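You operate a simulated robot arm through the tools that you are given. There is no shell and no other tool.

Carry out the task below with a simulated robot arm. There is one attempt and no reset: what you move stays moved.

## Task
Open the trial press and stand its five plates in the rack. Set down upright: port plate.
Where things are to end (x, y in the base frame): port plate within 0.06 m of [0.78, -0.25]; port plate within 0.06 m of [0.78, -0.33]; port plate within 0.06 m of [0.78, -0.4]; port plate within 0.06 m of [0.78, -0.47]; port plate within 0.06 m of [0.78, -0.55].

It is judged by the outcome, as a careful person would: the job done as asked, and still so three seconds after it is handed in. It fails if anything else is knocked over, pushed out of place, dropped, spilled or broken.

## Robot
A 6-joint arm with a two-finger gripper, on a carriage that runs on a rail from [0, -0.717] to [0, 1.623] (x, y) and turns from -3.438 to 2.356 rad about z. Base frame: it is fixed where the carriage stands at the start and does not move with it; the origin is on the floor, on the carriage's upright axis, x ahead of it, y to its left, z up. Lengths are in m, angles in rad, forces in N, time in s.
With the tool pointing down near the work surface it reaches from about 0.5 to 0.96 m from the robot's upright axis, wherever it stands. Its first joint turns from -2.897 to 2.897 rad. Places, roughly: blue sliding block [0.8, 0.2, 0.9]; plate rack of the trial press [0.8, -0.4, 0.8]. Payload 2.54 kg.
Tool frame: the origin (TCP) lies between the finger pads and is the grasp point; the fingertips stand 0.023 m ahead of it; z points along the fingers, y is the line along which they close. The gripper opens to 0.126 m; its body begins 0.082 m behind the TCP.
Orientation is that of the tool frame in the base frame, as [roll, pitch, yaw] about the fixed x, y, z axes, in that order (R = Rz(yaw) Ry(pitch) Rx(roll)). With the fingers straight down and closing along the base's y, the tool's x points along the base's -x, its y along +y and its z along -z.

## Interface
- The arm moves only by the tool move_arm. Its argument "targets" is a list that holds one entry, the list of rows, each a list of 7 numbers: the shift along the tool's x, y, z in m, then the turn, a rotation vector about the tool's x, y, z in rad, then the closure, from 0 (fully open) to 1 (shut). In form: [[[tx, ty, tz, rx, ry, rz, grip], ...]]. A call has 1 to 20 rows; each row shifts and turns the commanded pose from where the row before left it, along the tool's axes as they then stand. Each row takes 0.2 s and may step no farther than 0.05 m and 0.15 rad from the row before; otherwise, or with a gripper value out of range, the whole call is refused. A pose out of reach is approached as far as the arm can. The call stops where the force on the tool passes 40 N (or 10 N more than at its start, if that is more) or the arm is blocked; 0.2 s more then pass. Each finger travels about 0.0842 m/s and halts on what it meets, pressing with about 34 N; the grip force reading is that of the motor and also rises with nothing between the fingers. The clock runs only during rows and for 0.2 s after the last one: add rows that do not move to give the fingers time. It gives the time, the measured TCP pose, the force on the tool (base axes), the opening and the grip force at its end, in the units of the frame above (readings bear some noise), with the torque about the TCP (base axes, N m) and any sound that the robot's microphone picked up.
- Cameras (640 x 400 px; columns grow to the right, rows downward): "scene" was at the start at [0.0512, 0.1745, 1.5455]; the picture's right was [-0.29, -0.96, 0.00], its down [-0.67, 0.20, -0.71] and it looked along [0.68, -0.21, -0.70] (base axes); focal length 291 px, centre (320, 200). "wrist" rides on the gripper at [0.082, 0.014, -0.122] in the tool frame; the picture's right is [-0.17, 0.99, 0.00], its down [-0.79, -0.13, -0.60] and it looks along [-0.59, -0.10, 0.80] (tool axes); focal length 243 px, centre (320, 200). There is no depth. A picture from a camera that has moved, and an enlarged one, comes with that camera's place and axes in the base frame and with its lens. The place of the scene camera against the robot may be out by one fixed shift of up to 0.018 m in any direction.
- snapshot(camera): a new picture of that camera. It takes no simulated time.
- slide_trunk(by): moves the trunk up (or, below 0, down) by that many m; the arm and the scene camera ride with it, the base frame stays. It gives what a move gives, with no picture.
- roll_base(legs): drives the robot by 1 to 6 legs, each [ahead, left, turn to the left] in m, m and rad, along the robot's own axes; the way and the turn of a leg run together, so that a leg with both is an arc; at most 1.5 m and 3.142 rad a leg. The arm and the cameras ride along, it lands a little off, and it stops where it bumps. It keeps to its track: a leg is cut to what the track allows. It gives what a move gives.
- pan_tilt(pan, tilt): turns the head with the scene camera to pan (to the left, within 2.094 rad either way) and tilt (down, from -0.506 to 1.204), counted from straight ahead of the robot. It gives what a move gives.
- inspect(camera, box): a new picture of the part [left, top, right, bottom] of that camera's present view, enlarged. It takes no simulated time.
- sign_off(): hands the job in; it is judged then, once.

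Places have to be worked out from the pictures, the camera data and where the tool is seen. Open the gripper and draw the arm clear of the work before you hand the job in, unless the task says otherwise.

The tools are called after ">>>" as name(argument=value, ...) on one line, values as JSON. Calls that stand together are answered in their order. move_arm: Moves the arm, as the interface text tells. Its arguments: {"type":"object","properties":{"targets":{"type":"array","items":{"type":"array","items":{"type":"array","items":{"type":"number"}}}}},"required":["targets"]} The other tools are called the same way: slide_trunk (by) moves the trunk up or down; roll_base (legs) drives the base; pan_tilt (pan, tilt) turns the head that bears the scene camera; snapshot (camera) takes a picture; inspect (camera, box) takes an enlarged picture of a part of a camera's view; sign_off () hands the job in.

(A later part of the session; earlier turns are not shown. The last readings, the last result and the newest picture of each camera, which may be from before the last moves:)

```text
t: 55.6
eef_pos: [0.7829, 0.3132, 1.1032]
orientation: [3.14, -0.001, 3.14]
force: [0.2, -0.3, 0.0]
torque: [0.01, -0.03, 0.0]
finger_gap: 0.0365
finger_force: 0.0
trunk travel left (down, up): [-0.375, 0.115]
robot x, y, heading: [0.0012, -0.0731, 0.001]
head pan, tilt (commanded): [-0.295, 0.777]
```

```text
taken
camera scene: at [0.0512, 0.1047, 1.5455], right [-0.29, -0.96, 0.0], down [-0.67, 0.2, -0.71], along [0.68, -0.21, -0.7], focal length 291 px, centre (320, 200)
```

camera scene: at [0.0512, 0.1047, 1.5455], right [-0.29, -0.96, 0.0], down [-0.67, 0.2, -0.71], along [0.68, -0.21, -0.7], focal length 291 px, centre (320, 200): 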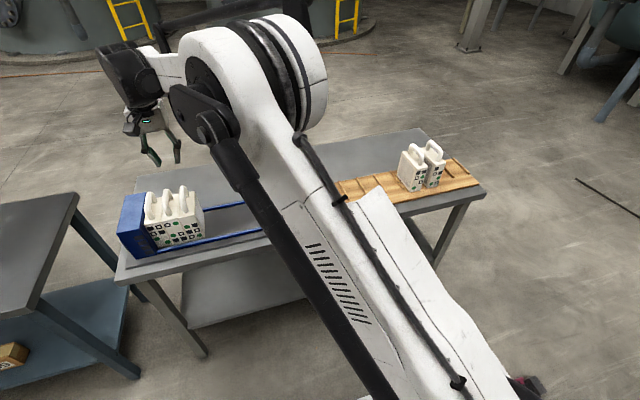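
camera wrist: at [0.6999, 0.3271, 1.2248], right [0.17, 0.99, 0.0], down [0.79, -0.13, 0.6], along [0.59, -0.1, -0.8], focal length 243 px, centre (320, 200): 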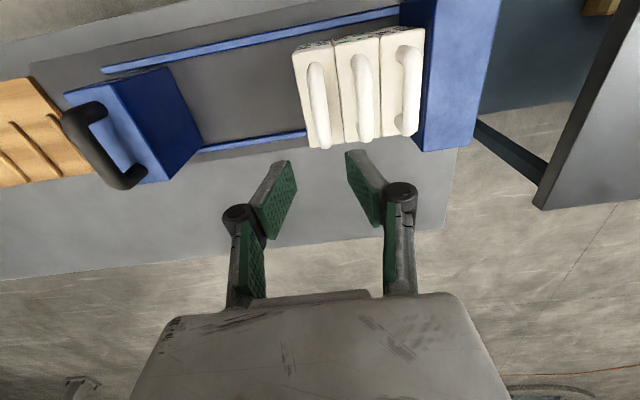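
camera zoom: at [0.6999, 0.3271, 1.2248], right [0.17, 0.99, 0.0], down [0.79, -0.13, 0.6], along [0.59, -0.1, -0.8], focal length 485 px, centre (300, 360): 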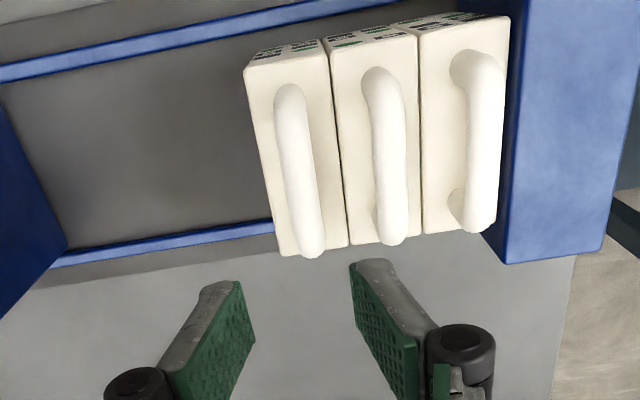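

Third bar at y≈0.314, its neighbour at 0.362. I shift 2 mm right and descend astride it.

>>> move_arm(targets=[[[0, -0.002, 0.045, 0, 0, 0, 0.71], [0, 0, 0.045, 0, 0, 0, 0.71], [0, 0, 0.03, 0, 0, 0, 0.71], [0, 0, 0.018, 0, 0, 0, 0.71], [0, 0, 0.01, 0, 0, 0, 0.71], [0, 0, 0, 0, 0, 0, 0.71]]])

>>> inspect(camera="wrist", box=[220, 60, 440, 260])

>>> inspect(camera="scene", box=[110, 130, 250, 240])

```text
t: 57.0
eef_pos: [0.7832, 0.3106, 0.9567]
orientation: [-3.141, 0.0, 3.141]
force: [-0.7, 0.0, 0.1]
torque: [-0.01, 0.03, -0.01]
finger_gap: 0.0366
finger_force: 0.0
trunk travel left (down, up): [-0.375, 0.115]
robot x, y, heading: [-0.0009, -0.0713, 0.002]
head pan, tilt (commanded): [-0.295, 0.777]
```

```text
2.00 times, centred on (330, 160) of wrist
camera zoom: at [0.7003, 0.3257, 1.0771], right [0.17, 0.99, 0.0], down [0.79, -0.13, 0.6], along [0.59, -0.1, -0.8], focal length 485 px, centre (300, 280)
```

zoom: 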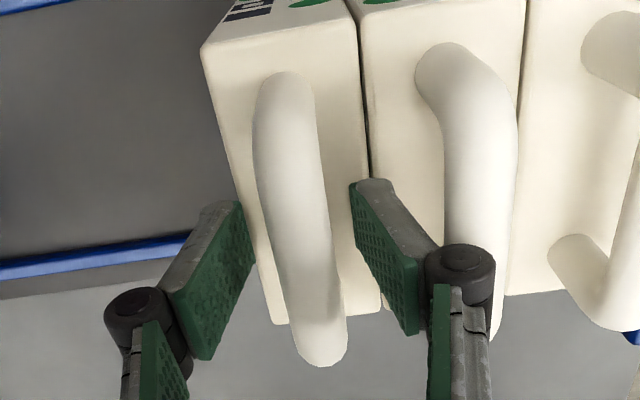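

```text
3.64 times, centred on (180, 185) of scene
camera zoom: at [0.0513, 0.1046, 1.5455], right [-0.29, -0.96, 0.0], down [-0.67, 0.2, -0.71], along [0.68, -0.21, -0.7], focal length 1058 px, centre (829, 254)
```

zoom: 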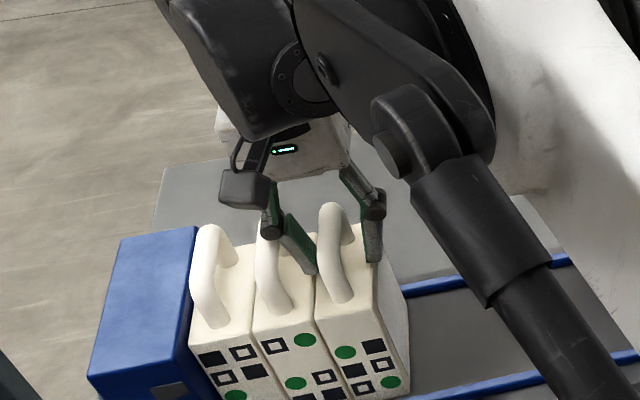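

The fingers straddle the third handle exactly as before. I close and lift 2 cm.

>>> move_arm(targets=[[[0, 0.002, 0, 0, 0, 0, 0.71], [0, 0, 0, 0, 0, 0, 1], [0, 0, 0, 0, 0, 0, 1], [0, 0, 0, 0, 0, 0, 1], [0, 0, 0, 0, 0, 0, 1], [0, 0, 0, 0, 0, 0, 1], [0, 0, -0.005, 0, 0, 0, 1], [0, 0, -0.005, 0, 0, 0, 1], [0, 0, -0.005, 0, 0, 0, 1], [0, 0, -0.005, 0, 0, 0, 1], [0, 0, 0, 0, 0, 0, 1]]])

>>> snapshot(camera="wrist")

>>> inspect(camera="scene", box=[110, 130, 250, 240])

```text
t: 59.4
eef_pos: [0.7837, 0.3139, 0.9766]
orientation: [3.141, 0.0, 3.139]
force: [0.2, 0.3, -3.8]
torque: [0.0, 0.0, -0.02]
finger_gap: 0.0061
finger_force: 29.1
trunk travel left (down, up): [-0.375, 0.115]
robot x, y, heading: [-0.0004, -0.0653, -0.003]
head pan, tilt (commanded): [-0.295, 0.777]
```

```text
taken
camera wrist: at [0.7006, 0.3276, 1.0975], right [0.17, 0.99, 0.0], down [0.79, -0.13, 0.6], along [0.59, -0.1, -0.8], focal length 243 px, centre (320, 200)
```

wrist: 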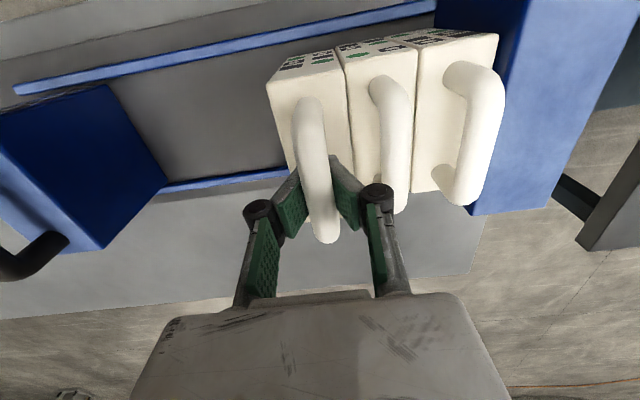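

```text
3.64 times, centred on (180, 185) of scene
camera zoom: at [0.0514, 0.1047, 1.5455], right [-0.29, -0.96, 0.0], down [-0.67, 0.2, -0.71], along [0.68, -0.21, -0.7], focal length 1058 px, centre (829, 254)
```

zoom: 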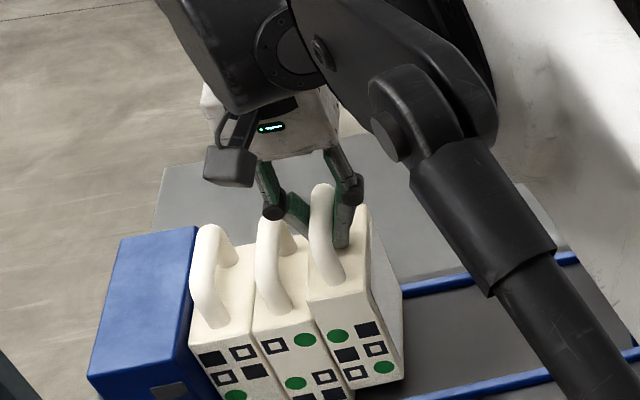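

Third plate up cleanly. I lift and carry it to above the slot at y=-0.400, then lower to about 2 cm above the dividers.

>>> move_arm(targets=[[[0, 0, -0.015, 0, 0, 0, 1], [0, 0, -0.03, 0, 0, 0, 1], [0, 0, -0.04, 0, 0, 0, 1], [0, 0, -0.04, 0, 0, 0, 1], [0, 0, -0.04, 0, 0, 0, 1], [0, 0, -0.03, 0, 0, 0, 1], [0, 0, -0.015, 0, 0, 0, 1], [0, -0.02, 0, 0, 0, 0, 1], [0, -0.035, 0, 0, 0, 0, 1], [0, -0.045, 0, 0, 0, 0, 1], [0, -0.045, 0, 0, 0, 0, 1], [0, -0.045, 0, 0, 0, 0, 1], [0, -0.045, 0, 0, 0, 0, 1], [0, -0.045, 0, 0, 0, 0, 1], [0, -0.045, 0, 0, 0, 0, 1], [0, -0.045, 0, 0, 0, 0, 1], [0, -0.045, 0, 0, 0, 0, 1], [0, -0.045, 0, 0, 0, 0, 1], [0, -0.035, 0, 0, 0, 0, 1], [0, -0.02, 0, 0, 0, 0, 1]]])

>>> move_arm(targets=[[[0, -0.02, 0, 0, 0, 0, 1], [0, -0.04, 0, 0, 0, 0, 1], [0, -0.045, 0, 0, 0, 0, 1], [0, -0.045, 0, 0, 0, 0, 1], [0, -0.03, 0, 0, 0, 0, 1], [0, -0.0185, 0, 0, 0, 0, 1], [0, 0, 0.02, 0, 0, 0, 1], [0, 0, 0.04, 0, 0, 0, 1], [0, 0, 0.04, 0, 0, 0, 1], [0, 0, 0.04, 0, 0, 0, 1], [0, 0, 0.03, 0, 0, 0, 1], [0, 0, 0.02, 0, 0, 0, 1], [0, 0, 0.01, 0, 0, 0, 1], [0, 0, 0, 0, 0, 0, 1]]])

>>> inspect(camera="wrist", box=[200, 0, 440, 190])

>>> snapshot(camera="scene")

```text
t: 63.6
eef_pos: [0.782, -0.2046, 1.1871]
orientation: [3.141, -0.001, 3.142]
force: [0.6, -0.1, -3.9]
torque: [-0.01, 0.01, 0.0]
finger_gap: 0.0063
finger_force: 28.6
trunk travel left (down, up): [-0.375, 0.115]
robot x, y, heading: [0.0006, -0.0715, -0.002]
head pan, tilt (commanded): [-0.295, 0.777]
```

```text
t: 66.6
eef_pos: [0.7838, -0.401, 0.9867]
orientation: [-3.141, -0.001, 3.141]
force: [-0.4, 0.0, -3.6]
torque: [-0.03, 0.03, 0.02]
finger_gap: 0.006
finger_force: 29.1
trunk travel left (down, up): [-0.375, 0.115]
robot x, y, heading: [0.0016, -0.0668, -0.001]
head pan, tilt (commanded): [-0.295, 0.777]
```

```text
2.11 times, centred on (320, 95) of wrist
camera zoom: at [0.7009, -0.3869, 1.1074], right [0.17, 0.99, 0.0], down [0.79, -0.13, 0.6], along [0.59, -0.1, -0.8], focal length 511 px, centre (320, 421)
```

zoom: 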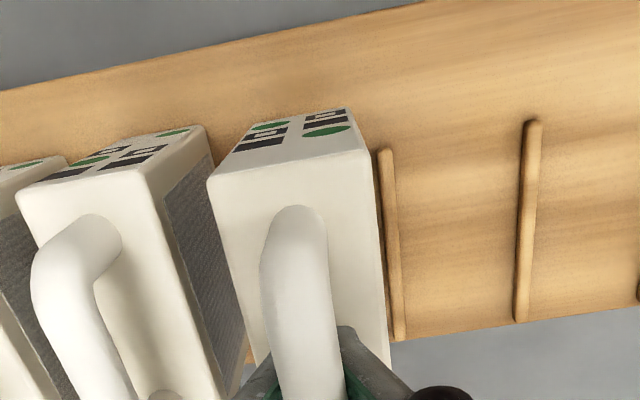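

```text
taken
camera scene: at [0.0517, 0.1045, 1.5455], right [-0.29, -0.96, 0.0], down [-0.67, 0.2, -0.71], along [0.68, -0.21, -0.7], focal length 291 px, centre (320, 200)
```

scene: 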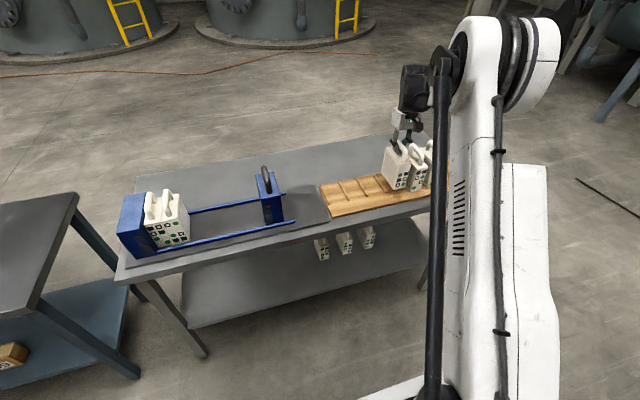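

Alignment matches the previous placement (next divider at y≈-0.362). I lower until contact.

>>> move_arm(targets=[[[0, 0, 0.012, 0, 0, 0, 1], [0, 0, 0.009, 0, 0, 0, 1], [0, 0, 0.004, 0, 0, 0, 1], [0, 0, 0.002, 0, 0, 0, 1], [0, 0, 0.001, 0, 0, 0, 1], [0, 0, 0, 0, 0, 0, 1]]])

>>> move_arm(targets=[[[0, 0, 0.001, 0, 0, 0, 1], [0, 0, 0.001, 0, 0, 0, 1], [0, 0, 0, 0, 0, 0, 1]]])

```text
t: 68.0
eef_pos: [0.7824, -0.401, 0.9584]
orientation: [-3.141, 0.0, 3.141]
force: [0.6, 0.5, -3.2]
torque: [-0.01, 0.0, 0.03]
finger_gap: 0.0062
finger_force: 28.7
trunk travel left (down, up): [-0.375, 0.115]
robot x, y, heading: [-0.0003, -0.0682, -0.001]
head pan, tilt (commanded): [-0.295, 0.777]
```

```text
t: 68.8
eef_pos: [0.7838, -0.4013, 0.9562]
orientation: [-3.141, 0.0, 3.141]
force: [0.1, -0.3, -3.5]
torque: [-0.01, -0.02, 0.0]
finger_gap: 0.0061
finger_force: 28.4
trunk travel left (down, up): [-0.375, 0.115]
robot x, y, heading: [0.0016, -0.0696, 0.003]
head pan, tilt (commanded): [-0.295, 0.777]
```

Still -3.5 N; I continue in millimetre steps.

>>> move_arm(targets=[[[0, 0, 0.001, 0, 0, 0, 1], [0, 0, 0.0005, 0, 0, 0, 1], [0, 0, 0, 0, 0, 0, 1]]])

>>> inspect(camera="scene", box=[330, 110, 460, 210])

```text
t: 69.6
eef_pos: [0.7835, -0.4004, 0.9546]
orientation: [3.14, 0.0, 3.141]
force: [0.1, -0.2, -3.0]
torque: [0.04, 0.03, 0.01]
finger_gap: 0.0059
finger_force: 28.4
trunk travel left (down, up): [-0.375, 0.115]
robot x, y, heading: [-0.0012, -0.0703, 0.001]
head pan, tilt (commanded): [-0.295, 0.777]
```

```text
4.00 times, centred on (395, 160) of scene
camera zoom: at [0.0515, 0.1045, 1.5455], right [-0.29, -0.96, 0.0], down [-0.67, 0.2, -0.71], along [0.68, -0.21, -0.7], focal length 1163 px, centre (20, 360)
```

zoom: 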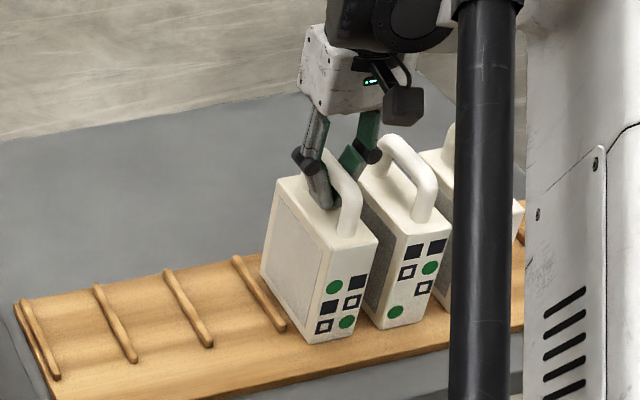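

>>> move_arm(targets=[[[0, 0, 0.001, 0, 0, 0, 1], [0, 0, 0, 0, 0, 0, 1], [0, 0, 0, 0, 0, 0, 1]]])

```text
t: 70.4
eef_pos: [0.783, -0.4001, 0.9557]
orientation: [-3.14, -0.003, -3.141]
force: [1.5, 1.0, 3.7]
torque: [-0.01, 0.09, -0.01]
finger_gap: 0.006
finger_force: 27.8
trunk travel left (down, up): [-0.375, 0.115]
robot x, y, heading: [-0.0017, -0.0719, 0.002]
head pan, tilt (commanded): [-0.295, 0.777]
```

The force flipped to +3.7 N: the third plate is standing. I open and rise.

>>> move_arm(targets=[[[0, 0, 0, 0, 0, 0, 0.85], [0, 0, 0, 0, 0, 0, 0.7], [0, 0, 0, 0, 0, 0, 0.64], [0, 0, 0, 0, 0, 0, 0.64], [0, 0, -0.012, 0, 0, 0, 0.64], [0, 0, -0.04, 0, 0, 0, 0.64], [0, 0, -0.05, 0, 0, 0, 0.64], [0, 0, 0, 0, 0, 0, 0.64]]])

>>> snapshot(camera="wrist")

>>> inspect(camera="scene", box=[320, 110, 480, 210])

```text
t: 72.2
eef_pos: [0.7824, -0.4006, 1.0548]
orientation: [-3.141, 0.0, 3.14]
force: [-0.4, 0.2, 1.1]
torque: [-0.02, -0.05, -0.01]
finger_gap: 0.0454
finger_force: 0.1
trunk travel left (down, up): [-0.375, 0.115]
robot x, y, heading: [0.0019, -0.0685, -0.002]
head pan, tilt (commanded): [-0.295, 0.777]
```

```text
taken
camera wrist: at [0.7005, -0.386, 1.1769], right [0.17, 0.99, 0.0], down [0.79, -0.13, 0.6], along [0.59, -0.1, -0.8], focal length 243 px, centre (320, 200)
```

wrist: 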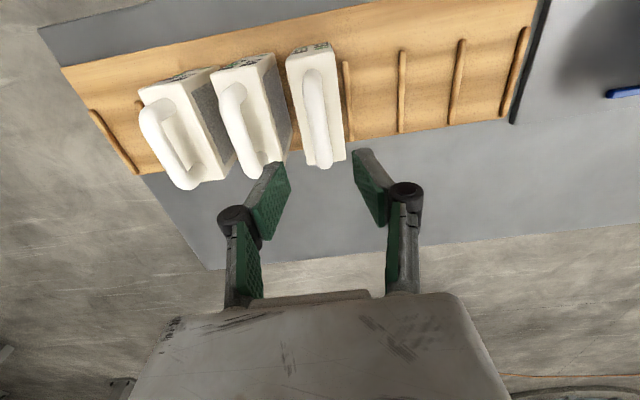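

```text
4.00 times, centred on (400, 160) of scene
camera zoom: at [0.0507, 0.1047, 1.5455], right [-0.29, -0.96, 0.0], down [-0.67, 0.2, -0.71], along [0.68, -0.21, -0.7], focal length 1163 px, centre (0, 360)
```

zoom: 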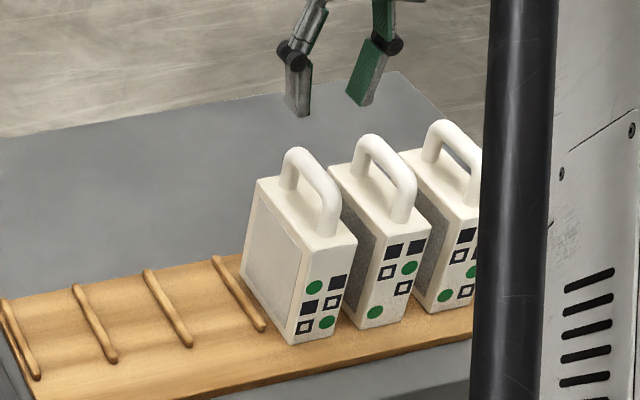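

Three plates stand in the rack. I go back for the fourth (bar near y≈0.362).

>>> move_arm(targets=[[[0, 0, -0.05, 0, 0, 0, 0.64], [0, 0.03, 0, 0, 0, 0, 0.64], [0, 0.046, 0, 0, 0, 0, 0.64], [0, 0.046, 0, 0, 0, 0, 0.64], [0, 0.046, 0, 0, 0, 0, 0.64], [0, 0.046, 0, 0, 0, 0, 0.64], [0, 0.046, 0, 0, 0, 0, 0.64], [0, 0.046, 0, 0, 0, 0, 0.64], [0, 0.046, 0, 0, 0, 0, 0.64], [0, 0.046, 0, 0, 0, 0, 0.64], [0, 0.046, 0, 0, 0, 0, 0.64], [0, 0.046, 0, 0, 0, 0, 0.64], [0, 0.046, 0, 0, 0, 0, 0.64], [0, 0.046, 0, 0, 0, 0, 0.64], [0, 0.046, 0, 0, 0, 0, 0.71], [0, 0.046, 0, 0, 0, 0, 0.71], [0, 0.046, 0, 0, 0, 0, 0.71], [0, 0.0395, 0, 0, 0, 0, 0.71], [0, 0, 0, 0, 0, 0, 0.71]]])

>>> snapshot(camera="wrist")

>>> inspect(camera="wrist", box=[220, 20, 440, 220])

>>> inspect(camera="scene", box=[100, 140, 240, 270])

```text
t: 76.2
eef_pos: [0.7846, 0.3596, 1.1052]
orientation: [3.141, -0.001, 3.141]
force: [0.6, 0.3, -0.1]
torque: [-0.01, 0.01, 0.0]
finger_gap: 0.0364
finger_force: 0.0
trunk travel left (down, up): [-0.375, 0.115]
robot x, y, heading: [-0.0001, -0.0707, -0.003]
head pan, tilt (commanded): [-0.295, 0.777]
```

```text
taken
camera wrist: at [0.702, 0.374, 1.2259], right [0.17, 0.99, 0.0], down [0.79, -0.13, 0.6], along [0.59, -0.1, -0.8], focal length 243 px, centre (320, 200)
```

wrist: 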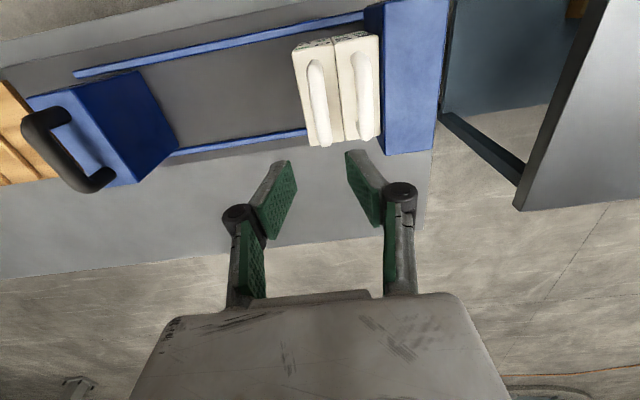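

```text
2.00 times, centred on (330, 120) of wrist
camera zoom: at [0.702, 0.374, 1.2259], right [0.17, 0.99, 0.0], down [0.79, -0.13, 0.6], along [0.59, -0.1, -0.8], focal length 485 px, centre (300, 360)
```

zoom: 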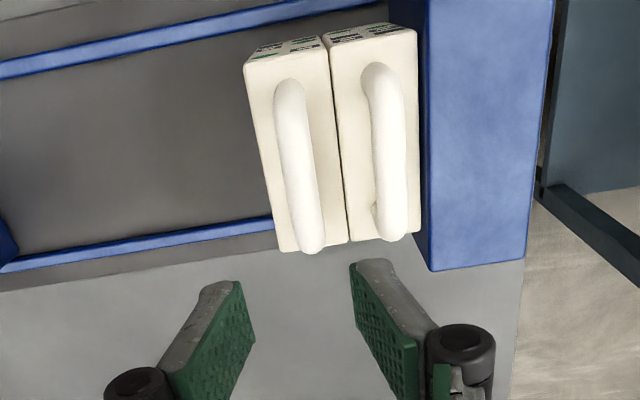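

```text
3.08 times, centred on (170, 205) of scene
camera zoom: at [0.0514, 0.1049, 1.5454], right [-0.29, -0.96, 0.0], down [-0.67, 0.2, -0.71], along [0.68, -0.21, -0.7], focal length 895 px, centre (782, 185)
```

zoom: 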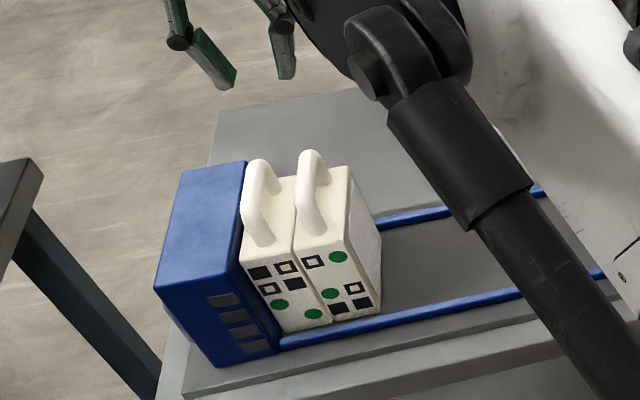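

Fourth bar at y≈0.3605, fifth at 0.410. I shift 2 mm right and descend on the fourth.

>>> move_arm(targets=[[[0, -0.002, 0.045, 0, 0, 0, 0.71], [0, 0, 0.045, 0, 0, 0, 0.71], [0, 0, 0.03, 0, 0, 0, 0.71], [0, 0, 0.018, 0, 0, 0, 0.71], [0, 0, 0.01, 0, 0, 0, 0.71], [0, 0, 0, 0, 0, 0, 0.71]]])

>>> inspect(camera="wrist", box=[220, 60, 440, 260])

>>> inspect(camera="scene", box=[100, 130, 240, 240])

```text
t: 77.6
eef_pos: [0.7847, 0.3568, 0.9574]
orientation: [-3.141, 0.0, -3.141]
force: [-0.4, 0.1, -0.5]
torque: [0.04, 0.01, 0.02]
finger_gap: 0.0362
finger_force: 0.0
trunk travel left (down, up): [-0.375, 0.115]
robot x, y, heading: [0.001, -0.0705, -0.001]
head pan, tilt (commanded): [-0.295, 0.777]
```

```text
2.00 times, centred on (330, 160) of wrist
camera zoom: at [0.7016, 0.3708, 1.0785], right [0.17, 0.99, 0.0], down [0.79, -0.13, 0.6], along [0.59, -0.1, -0.8], focal length 485 px, centre (300, 280)
```

zoom: 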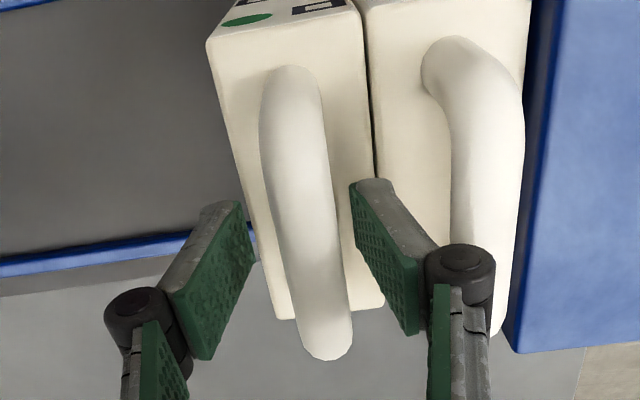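

```text
3.64 times, centred on (170, 185) of scene
camera zoom: at [0.0513, 0.1046, 1.5455], right [-0.29, -0.96, 0.0], down [-0.67, 0.2, -0.71], along [0.68, -0.21, -0.7], focal length 1058 px, centre (866, 254)
```

zoom: 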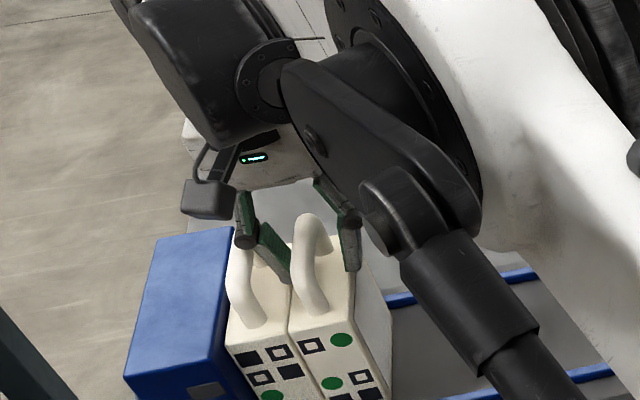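

Straddling cleanly with no contact. I recentre 3 mm, close, and lift 2 cm.

>>> move_arm(targets=[[[0, 0.003, 0.001, 0, 0, 0, 0.71], [0, 0, 0, 0, 0, 0, 1], [0, 0, 0, 0, 0, 0, 1], [0, 0, 0, 0, 0, 0, 1], [0, 0, 0, 0, 0, 0, 1], [0, 0, 0, 0, 0, 0, 1], [0, 0, -0.005, 0, 0, 0, 1], [0, 0, -0.005, 0, 0, 0, 1], [0, 0, -0.005, 0, 0, 0, 1], [0, 0, -0.005, 0, 0, 0, 1], [0, 0, 0, 0, 0, 0, 1]]])

>>> snapshot(camera="wrist")

>>> inspect(camera="scene", box=[100, 130, 240, 240])

```text
t: 80.0
eef_pos: [0.7846, 0.36, 0.9783]
orientation: [3.141, 0.0, 3.141]
force: [0.1, 0.0, -3.1]
torque: [0.0, -0.03, -0.03]
finger_gap: 0.0061
finger_force: 29.5
trunk travel left (down, up): [-0.375, 0.115]
robot x, y, heading: [0.0019, -0.0672, 0.002]
head pan, tilt (commanded): [-0.295, 0.777]
```

```text
taken
camera wrist: at [0.7012, 0.3739, 1.0982], right [0.17, 0.99, 0.0], down [0.79, -0.13, 0.6], along [0.59, -0.1, -0.8], focal length 243 px, centre (320, 200)
```

wrist: 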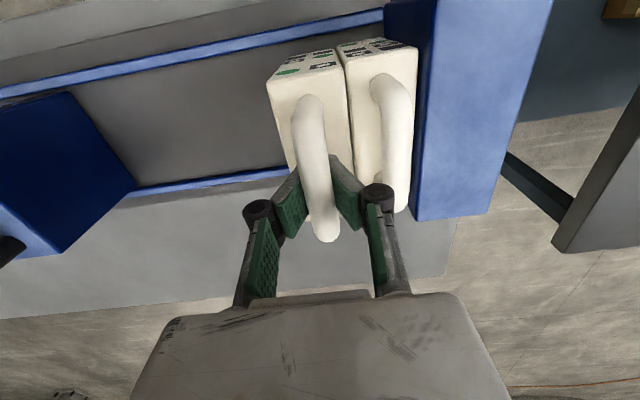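

```text
3.64 times, centred on (170, 185) of scene
camera zoom: at [0.0514, 0.1048, 1.5455], right [-0.29, -0.96, 0.0], down [-0.67, 0.2, -0.71], along [0.68, -0.21, -0.7], focal length 1058 px, centre (866, 254)
```

zoom: 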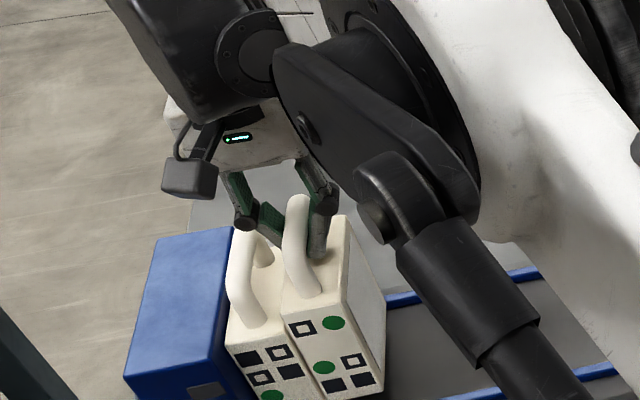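

Fourth plate up cleanly. I carry it to the slot at y=-0.326.

>>> move_arm(targets=[[[0, 0, -0.015, 0, 0, 0, 1], [0, 0, -0.03, 0, 0, 0, 1], [0, 0, -0.04, 0, 0, 0, 1], [0, 0, -0.04, 0, 0, 0, 1], [0, 0, -0.04, 0, 0, 0, 1], [0, 0, -0.03, 0, 0, 0, 1], [0, 0, -0.015, 0, 0, 0, 1], [0, -0.02, 0, 0, 0, 0, 1], [0, -0.035, 0, 0, 0, 0, 1], [0, -0.045, 0, 0, 0, 0, 1], [0, -0.045, 0, 0, 0, 0, 1], [0, -0.045, 0, 0, 0, 0, 1], [0, -0.045, 0, 0, 0, 0, 1], [0, -0.045, 0, 0, 0, 0, 1], [0, -0.045, 0, 0, 0, 0, 1], [0, -0.045, 0, 0, 0, 0, 1], [0, -0.045, 0, 0, 0, 0, 1], [0, -0.045, 0, 0, 0, 0, 1], [0, -0.035, 0, 0, 0, 0, 1], [0, -0.02, 0, 0, 0, 0, 1]]])

>>> move_arm(targets=[[[0, -0.02, 0, 0, 0, 0, 1], [0, -0.04, 0, 0, 0, 0, 1], [0, -0.045, 0, 0, 0, 0, 1], [0, -0.035, 0, 0, 0, 0, 1], [0, -0.02, 0, 0, 0, 0, 1], [0, -0.0115, 0, 0, 0, 0, 1], [0, 0, 0.02, 0, 0, 0, 1], [0, 0, 0.04, 0, 0, 0, 1], [0, 0, 0.04, 0, 0, 0, 1], [0, 0, 0.04, 0, 0, 0, 1], [0, 0, 0.03, 0, 0, 0, 1], [0, 0, 0.02, 0, 0, 0, 1], [0, 0, 0.01, 0, 0, 0, 1], [0, 0, 0, 0, 0, 0, 1]]])

>>> inspect(camera="wrist", box=[200, 0, 440, 190])

>>> snapshot(camera="scene")

```text
t: 84.2
eef_pos: [0.7837, -0.1559, 1.1859]
orientation: [3.14, 0.001, -3.141]
force: [-0.6, -0.5, -4.2]
torque: [-0.02, 0.01, -0.02]
finger_gap: 0.0059
finger_force: 29.2
trunk travel left (down, up): [-0.375, 0.115]
robot x, y, heading: [0.0008, -0.0673, -0.002]
head pan, tilt (commanded): [-0.295, 0.777]
```

```text
t: 87.2
eef_pos: [0.7834, -0.327, 0.985]
orientation: [3.14, 0.0, 3.141]
force: [0.1, -0.4, -3.0]
torque: [0.01, -0.06, 0.0]
finger_gap: 0.0057
finger_force: 29.5
trunk travel left (down, up): [-0.375, 0.115]
robot x, y, heading: [0.0008, -0.0682, -0.001]
head pan, tilt (commanded): [-0.295, 0.777]
```

```text
2.11 times, centred on (320, 95) of wrist
camera zoom: at [0.7009, -0.3131, 1.1069], right [0.17, 0.99, 0.0], down [0.79, -0.13, 0.6], along [0.59, -0.1, -0.8], focal length 511 px, centre (320, 421)
```

zoom: 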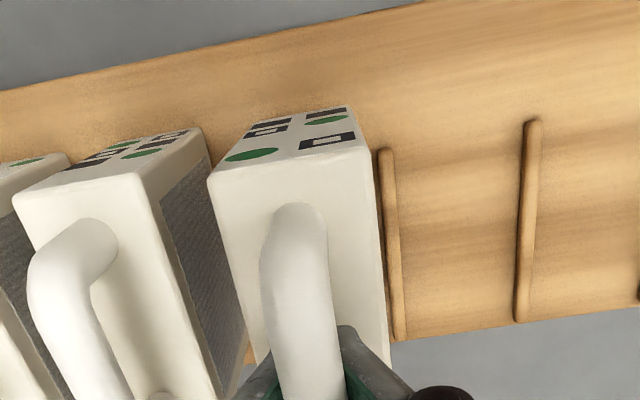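

```text
taken
camera scene: at [0.0517, 0.1045, 1.5455], right [-0.29, -0.96, 0.0], down [-0.67, 0.2, -0.71], along [0.68, -0.21, -0.7], focal length 291 px, centre (320, 200)
```

scene: 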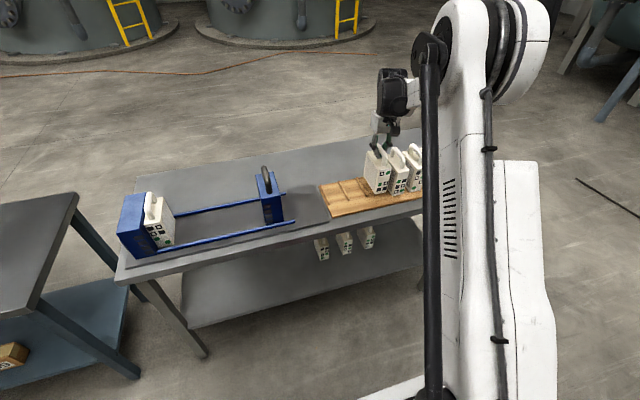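

Aligned as before. I lower to contact in shrinking steps.

>>> move_arm(targets=[[[0, 0, 0.012, 0, 0, 0, 1], [0, 0, 0.009, 0, 0, 0, 1], [0, 0, 0.004, 0, 0, 0, 1], [0, 0, 0.002, 0, 0, 0, 1], [0, 0, 0.001, 0, 0, 0, 1], [0, 0, 0, 0, 0, 0, 1]]])

>>> move_arm(targets=[[[0, 0, 0.001, 0, 0, 0, 1], [0, 0, 0.001, 0, 0, 0, 1], [0, 0, 0, 0, 0, 0, 1]]])

```text
t: 88.6
eef_pos: [0.7831, -0.3259, 0.959]
orientation: [3.14, 0.0, -3.141]
force: [-0.3, 0.4, -3.4]
torque: [-0.01, 0.01, 0.06]
finger_gap: 0.006
finger_force: 28.8
trunk travel left (down, up): [-0.375, 0.115]
robot x, y, heading: [-0.0011, -0.0676, 0.0]
head pan, tilt (commanded): [-0.295, 0.777]
```

```text
t: 89.4
eef_pos: [0.7848, -0.3271, 0.9574]
orientation: [3.141, 0.0, 3.141]
force: [-1.2, 0.3, -3.7]
torque: [-0.01, 0.01, -0.01]
finger_gap: 0.0063
finger_force: 29.2
trunk travel left (down, up): [-0.375, 0.115]
robot x, y, heading: [-0.0012, -0.069, -0.004]
head pan, tilt (commanded): [-0.295, 0.777]
```

Not yet in contact; another 1 mm at a time.

>>> move_arm(targets=[[[0, 0, 0.001, 0, 0, 0, 1], [0, 0, 0, 0, 0, 0, 1]]])

>>> move_arm(targets=[[[0, 0, 0.001, 0, 0, 0, 1], [0, 0, 0, 0, 0, 0, 1]]])

```text
t: 90.0
eef_pos: [0.7825, -0.3267, 0.9562]
orientation: [-3.141, -0.002, 3.141]
force: [0.3, -0.8, -4.1]
torque: [0.04, -0.04, 0.0]
finger_gap: 0.006
finger_force: 28.7
trunk travel left (down, up): [-0.375, 0.115]
robot x, y, heading: [0.002, -0.0701, 0.004]
head pan, tilt (commanded): [-0.295, 0.777]
```

```text
t: 90.6
eef_pos: [0.7838, -0.3258, 0.9562]
orientation: [3.141, 0.001, -3.141]
force: [2.5, 1.6, 6.6]
torque: [0.0, 0.09, -0.03]
finger_gap: 0.0062
finger_force: 29.0
trunk travel left (down, up): [-0.375, 0.115]
robot x, y, heading: [-0.0015, -0.0733, -0.006]
head pan, tilt (commanded): [-0.295, 0.777]
```

Contact (+6.6 N): the fourth plate stands. I open and rise.

>>> move_arm(targets=[[[0, 0, 0, 0, 0, 0, 0.85], [0, 0, 0, 0, 0, 0, 0.7], [0, 0, 0, 0, 0, 0, 0.64], [0, 0, 0, 0, 0, 0, 0.64], [0, 0, -0.012, 0, 0, 0, 0.64], [0, 0, -0.04, 0, 0, 0, 0.64], [0, 0, -0.05, 0, 0, 0, 0.64], [0, 0, 0, 0, 0, 0, 0.64]]])

>>> snapshot(camera="wrist")

>>> inspect(camera="scene", box=[310, 110, 470, 210])

```text
t: 92.4
eef_pos: [0.7819, -0.328, 1.0574]
orientation: [3.141, 0.0, 3.141]
force: [-0.4, -0.7, 0.3]
torque: [0.02, -0.02, -0.03]
finger_gap: 0.0456
finger_force: 0.0
trunk travel left (down, up): [-0.375, 0.115]
robot x, y, heading: [0.0053, -0.0713, -0.001]
head pan, tilt (commanded): [-0.295, 0.777]
```

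```text
taken
camera wrist: at [0.6985, -0.313, 1.1786], right [0.17, 0.99, 0.0], down [0.79, -0.13, 0.6], along [0.59, -0.1, -0.8], focal length 243 px, centre (320, 200)
```

wrist: 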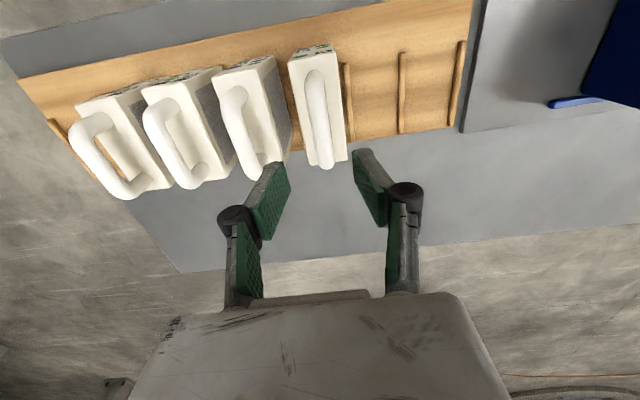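

```text
4.00 times, centred on (390, 160) of scene
camera zoom: at [0.0505, 0.1047, 1.5455], right [-0.29, -0.96, 0.0], down [-0.67, 0.2, -0.71], along [0.68, -0.21, -0.7], focal length 1163 px, centre (40, 360)
```

zoom: 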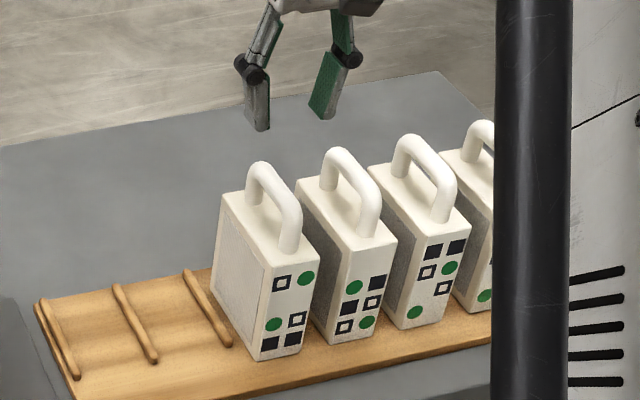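

Four plates stand. I return for the fifth, beside the fixed block, stopping at y≈0.405 for a look.

>>> move_arm(targets=[[[0, 0, -0.05, 0, 0, 0, 0.64], [0, 0.03, 0, 0, 0, 0, 0.64], [0, 0.046, 0, 0, 0, 0, 0.64], [0, 0.046, 0, 0, 0, 0, 0.64], [0, 0.046, 0, 0, 0, 0, 0.64], [0, 0.046, 0, 0, 0, 0, 0.64], [0, 0.046, 0, 0, 0, 0, 0.64], [0, 0.046, 0, 0, 0, 0, 0.64], [0, 0.046, 0, 0, 0, 0, 0.64], [0, 0.046, 0, 0, 0, 0, 0.64], [0, 0.046, 0, 0, 0, 0, 0.64], [0, 0.046, 0, 0, 0, 0, 0.64], [0, 0.046, 0, 0, 0, 0, 0.64], [0, 0.046, 0, 0, 0, 0, 0.64], [0, 0.046, 0, 0, 0, 0, 0.71], [0, 0.046, 0, 0, 0, 0, 0.71], [0, 0.046, 0, 0, 0, 0, 0.71], [0, 0.011, 0, 0, 0, 0, 0.71], [0, 0, 0, 0, 0, 0, 0.71]]])

>>> snapshot(camera="wrist")

>>> inspect(camera="wrist", box=[220, 20, 440, 220])

>>> inspect(camera="scene", box=[100, 110, 240, 270])

```text
t: 96.4
eef_pos: [0.7841, 0.4058, 1.1075]
orientation: [3.141, 0.0, 3.14]
force: [0.5, -0.1, -0.1]
torque: [0.02, 0.0, 0.01]
finger_gap: 0.0367
finger_force: 0.1
trunk travel left (down, up): [-0.375, 0.115]
robot x, y, heading: [-0.0004, -0.0679, -0.0]
head pan, tilt (commanded): [-0.295, 0.777]
```

```text
taken
camera wrist: at [0.7021, 0.4197, 1.2279], right [0.17, 0.99, 0.0], down [0.79, -0.13, 0.6], along [0.59, -0.1, -0.8], focal length 243 px, centre (320, 200)
```

wrist: 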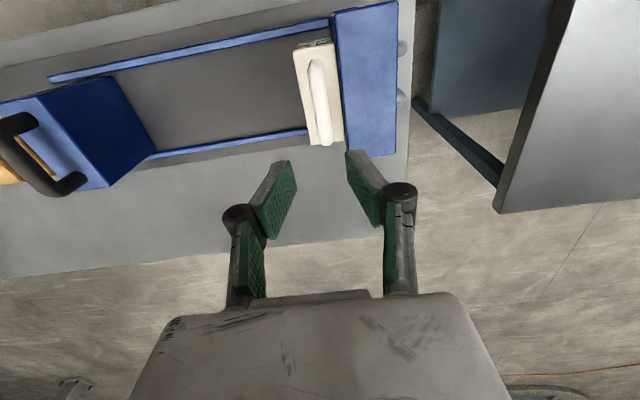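

```text
2.00 times, centred on (330, 120) of wrist
camera zoom: at [0.7021, 0.4197, 1.2279], right [0.17, 0.99, 0.0], down [0.79, -0.13, 0.6], along [0.59, -0.1, -0.8], focal length 485 px, centre (300, 360)
```

zoom: 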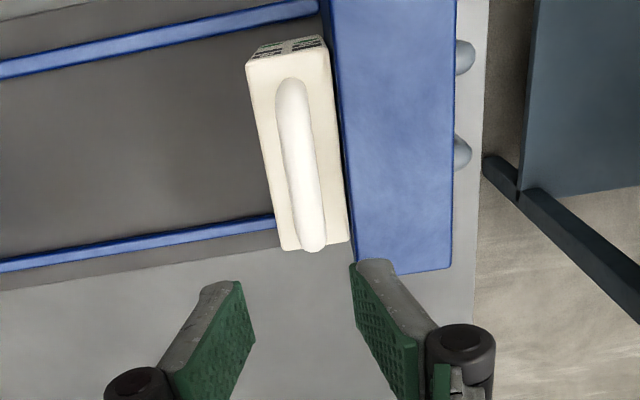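

```text
2.50 times, centred on (170, 190) of scene
camera zoom: at [0.0511, 0.1045, 1.5455], right [-0.29, -0.96, 0.0], down [-0.67, 0.2, -0.71], along [0.68, -0.21, -0.7], focal length 727 px, centre (695, 225)
```

zoom: 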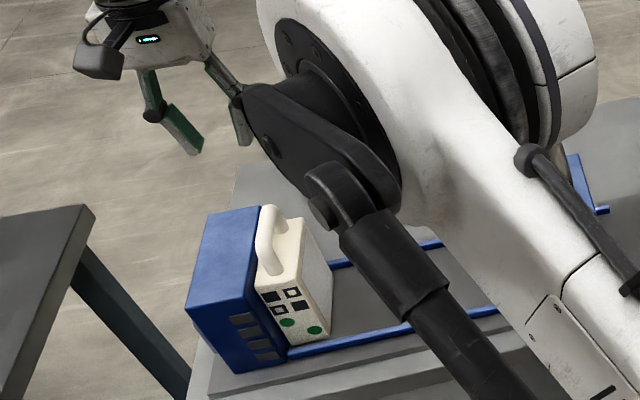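

The fifth bar is at y≈0.407, and the fixed block's face is at y≈0.435 with its top at z≈0.935. I'll grip this one slightly higher so the left fingertip stays above the block, going down first to z≈0.976 for a check.

>>> move_arm(targets=[[[0, 0.001, 0.045, 0, 0, 0, 0.72], [0, 0, 0.045, 0, 0, 0, 0.72], [0, 0, 0.03, 0, 0, 0, 0.72], [0, 0, 0.011, 0, 0, 0, 0.72], [0, 0, 0, 0, 0, 0, 0.72]]])

>>> inspect(camera="wrist", box=[220, 60, 440, 260])

>>> inspect(camera="scene", box=[120, 150, 200, 220])

```text
t: 97.6
eef_pos: [0.784, 0.4042, 0.9738]
orientation: [-3.141, 0.0, -3.141]
force: [0.0, 0.6, -0.2]
torque: [-0.01, 0.03, 0.0]
finger_gap: 0.0353
finger_force: 0.0
trunk travel left (down, up): [-0.375, 0.115]
robot x, y, heading: [-0.0002, -0.071, 0.001]
head pan, tilt (commanded): [-0.295, 0.777]
```

```text
2.00 times, centred on (330, 160) of wrist
camera zoom: at [0.7014, 0.4191, 1.0964], right [0.17, 0.99, 0.0], down [0.79, -0.13, 0.6], along [0.59, -0.1, -0.8], focal length 485 px, centre (300, 280)
```

zoom: 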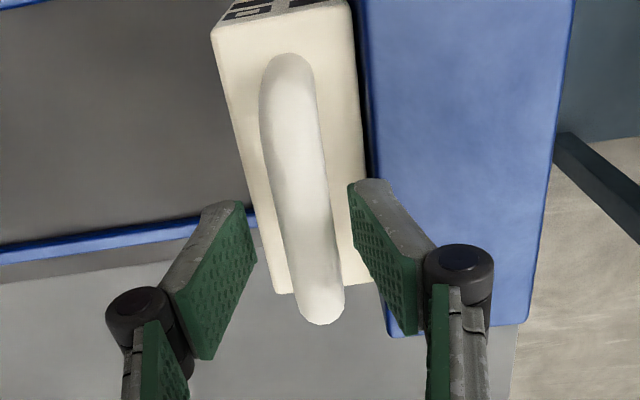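

```text
5.71 times, centred on (160, 185) of scene
camera zoom: at [0.0513, 0.1047, 1.5455], right [-0.29, -0.96, 0.0], down [-0.67, 0.2, -0.71], along [0.68, -0.21, -0.7], focal length 1662 px, centre (1234, 286)
```

zoom: 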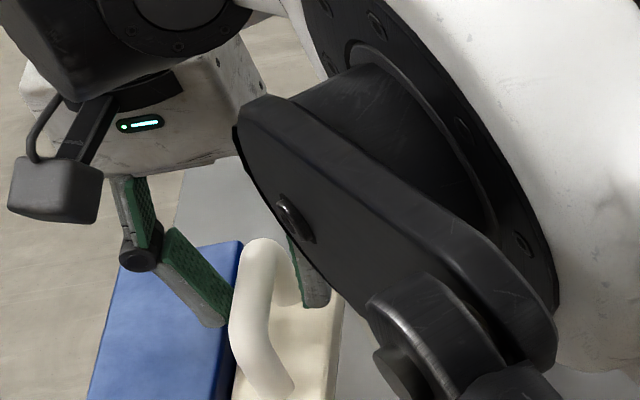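

No contact. I go 8 mm lower (tips ≈0.943, still above the block top) and close.

>>> move_arm(targets=[[[0, 0, 0.004, 0, 0, 0, 0.72], [0, 0, 0.004, 0, 0, 0, 0.72], [0, 0, 0, 0, 0, 0, 0.72]]])

>>> move_arm(targets=[[[0, 0.001, 0, 0, 0, 0, 0.72], [0, 0, 0, 0, 0, 0, 1], [0, 0, 0, 0, 0, 0, 1], [0, 0, 0, 0, 0, 0, 1], [0, 0, 0, 0, 0, 0, 1]]])

>>> inspect(camera="wrist", box=[220, 60, 440, 260])

>>> inspect(camera="scene", box=[120, 150, 200, 220])

```text
t: 98.4
eef_pos: [0.7832, 0.4064, 0.9676]
orientation: [-3.139, 0.001, 3.141]
force: [0.3, -0.1, 0.0]
torque: [0.01, -0.01, -0.02]
finger_gap: 0.0352
finger_force: 0.2
trunk travel left (down, up): [-0.375, 0.115]
robot x, y, heading: [0.0023, -0.0672, -0.0]
head pan, tilt (commanded): [-0.295, 0.777]
```

```text
t: 99.6
eef_pos: [0.7831, 0.4072, 0.9675]
orientation: [-3.141, -0.001, 3.141]
force: [0.8, 0.4, -0.1]
torque: [0.01, 0.0, 0.01]
finger_gap: 0.0087
finger_force: 33.6
trunk travel left (down, up): [-0.375, 0.115]
robot x, y, heading: [-0.0011, -0.0707, 0.002]
head pan, tilt (commanded): [-0.295, 0.777]
```

```text
2.00 times, centred on (330, 160) of wrist
camera zoom: at [0.7007, 0.4208, 1.0891], right [0.17, 0.99, 0.0], down [0.79, -0.13, 0.6], along [0.59, -0.1, -0.8], focal length 485 px, centre (300, 280)
```

zoom: 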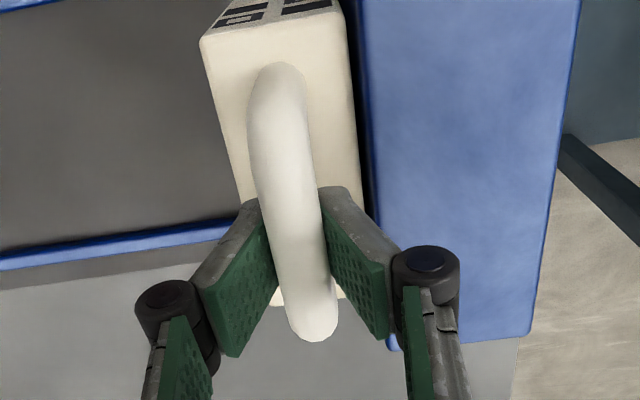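

```text
5.71 times, centred on (160, 185) of scene
camera zoom: at [0.0513, 0.1047, 1.5455], right [-0.29, -0.96, 0.0], down [-0.67, 0.2, -0.71], along [0.68, -0.21, -0.7], focal length 1662 px, centre (1234, 286)
```

zoom: 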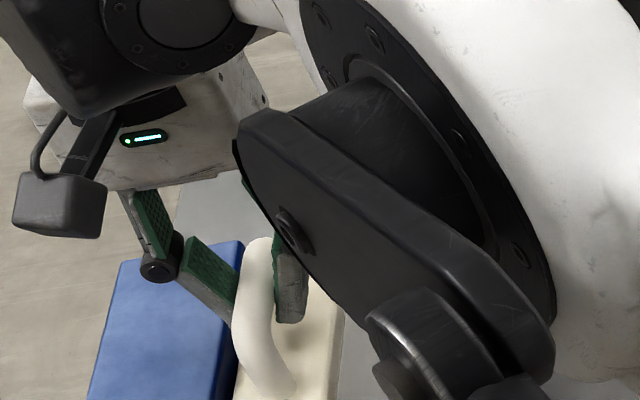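

The fingers hold the bar with tips tucked beneath it (gap 0.0087). I lift slowly by 2 cm and check.

>>> move_arm(targets=[[[0, 0, 0, 0, 0, 0, 1], [0, 0, -0.003, 0, 0, 0, 1], [0, 0, -0.004, 0, 0, 0, 1], [0, 0, -0.004, 0, 0, 0, 1], [0, 0, -0.004, 0, 0, 0, 1], [0, 0, -0.005, 0, 0, 0, 1], [0, 0, 0, 0, 0, 0, 1]]])

>>> snapshot(camera="wrist")

>>> inspect(camera="scene", box=[110, 140, 210, 260])

```text
t: 101.2
eef_pos: [0.7844, 0.4067, 0.9879]
orientation: [-3.141, 0.0, 3.139]
force: [-0.6, 0.2, -2.7]
torque: [0.0, -0.01, 0.0]
finger_gap: 0.0087
finger_force: 33.8
trunk travel left (down, up): [-0.375, 0.115]
robot x, y, heading: [-0.0037, -0.0731, -0.001]
head pan, tilt (commanded): [-0.295, 0.777]
```

```text
taken
camera wrist: at [0.7017, 0.421, 1.1097], right [0.17, 0.99, 0.0], down [0.79, -0.13, 0.6], along [0.59, -0.1, -0.8], focal length 243 px, centre (320, 200)
```

wrist: 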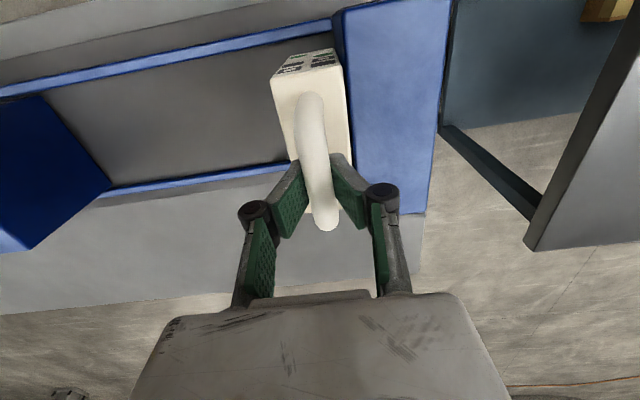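

```text
3.33 times, centred on (160, 200) of scene
camera zoom: at [0.0515, 0.1048, 1.5454], right [-0.29, -0.96, 0.0], down [-0.67, 0.2, -0.71], along [0.68, -0.21, -0.7], focal length 970 px, centre (853, 200)
```

zoom: 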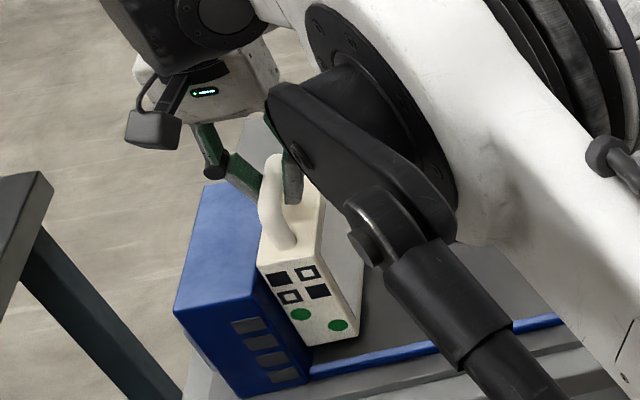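

The fifth plate is up and clear of the fixed block. I carry it to the last slot at y=-0.252.

>>> move_arm(targets=[[[0, 0, -0.015, 0, 0, 0, 1], [0, 0, -0.03, 0, 0, 0, 1], [0, 0, -0.04, 0, 0, 0, 1], [0, 0, -0.04, 0, 0, 0, 1], [0, 0, -0.04, 0, 0, 0, 1], [0, 0, -0.03, 0, 0, 0, 1], [0, 0, -0.015, 0, 0, 0, 1], [0, -0.02, 0, 0, 0, 0, 1], [0, -0.035, 0, 0, 0, 0, 1], [0, -0.045, 0, 0, 0, 0, 1], [0, -0.045, 0, 0, 0, 0, 1], [0, -0.045, 0, 0, 0, 0, 1], [0, -0.045, 0, 0, 0, 0, 1], [0, -0.045, 0, 0, 0, 0, 1], [0, -0.045, 0, 0, 0, 0, 1], [0, -0.045, 0, 0, 0, 0, 1], [0, -0.045, 0, 0, 0, 0, 1], [0, -0.045, 0, 0, 0, 0, 1], [0, -0.035, 0, 0, 0, 0, 1], [0, -0.02, 0, 0, 0, 0, 1]]])

>>> move_arm(targets=[[[0, -0.02, 0, 0, 0, 0, 1], [0, -0.04, 0, 0, 0, 0, 1], [0, -0.045, 0, 0, 0, 0, 1], [0, -0.025, 0, 0, 0, 0, 1], [0, -0.014, 0, 0, 0, 0, 1], [0, 0, 0.02, 0, 0, 0, 1], [0, 0, 0.04, 0, 0, 0, 1], [0, 0, 0.04, 0, 0, 0, 1], [0, 0, 0.04, 0, 0, 0, 1], [0, 0, 0.03, 0, 0, 0, 1], [0, 0, 0.02, 0, 0, 0, 1], [0, 0, 0.01, 0, 0, 0, 1], [0, 0, 0, 0, 0, 0, 1]]])

>>> inspect(camera="wrist", box=[200, 0, 440, 190])

>>> snapshot(camera="scene")

```text
t: 105.4
eef_pos: [0.7841, -0.1069, 1.1973]
orientation: [3.142, 0.002, -3.142]
force: [0.4, -0.3, -3.5]
torque: [-0.01, 0.02, 0.0]
finger_gap: 0.0084
finger_force: 33.3
trunk travel left (down, up): [-0.375, 0.115]
robot x, y, heading: [-0.0031, -0.0734, -0.003]
head pan, tilt (commanded): [-0.295, 0.777]
```

```text
t: 108.2
eef_pos: [0.7835, -0.2543, 0.9979]
orientation: [-3.14, -0.001, 3.141]
force: [0.4, 0.4, -4.3]
torque: [0.03, -0.03, -0.01]
finger_gap: 0.0081
finger_force: 34.1
trunk travel left (down, up): [-0.375, 0.115]
robot x, y, heading: [0.0027, -0.0706, 0.001]
head pan, tilt (commanded): [-0.295, 0.777]
```

```text
2.11 times, centred on (320, 95) of wrist
camera zoom: at [0.7012, -0.2396, 1.1192], right [0.17, 0.99, 0.0], down [0.79, -0.13, 0.6], along [0.59, -0.1, -0.8], focal length 511 px, centre (320, 421)
```

zoom: 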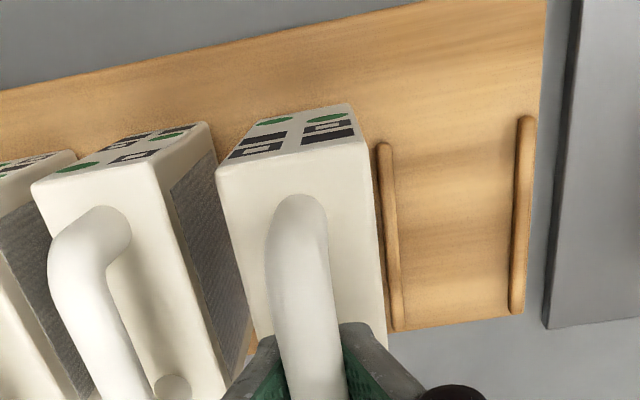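

```text
taken
camera scene: at [0.0516, 0.1046, 1.5455], right [-0.29, -0.96, 0.0], down [-0.67, 0.2, -0.71], along [0.68, -0.21, -0.7], focal length 291 px, centre (320, 200)
```

scene: 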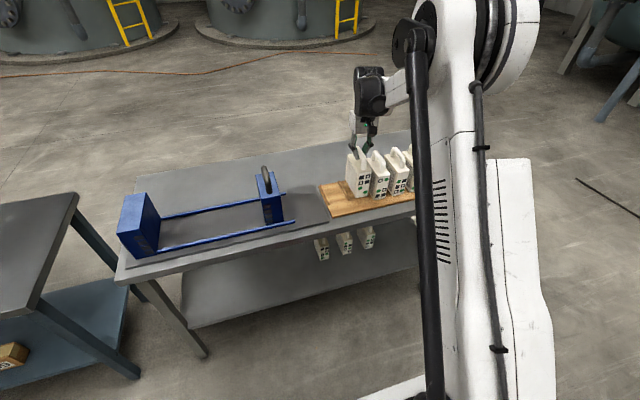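

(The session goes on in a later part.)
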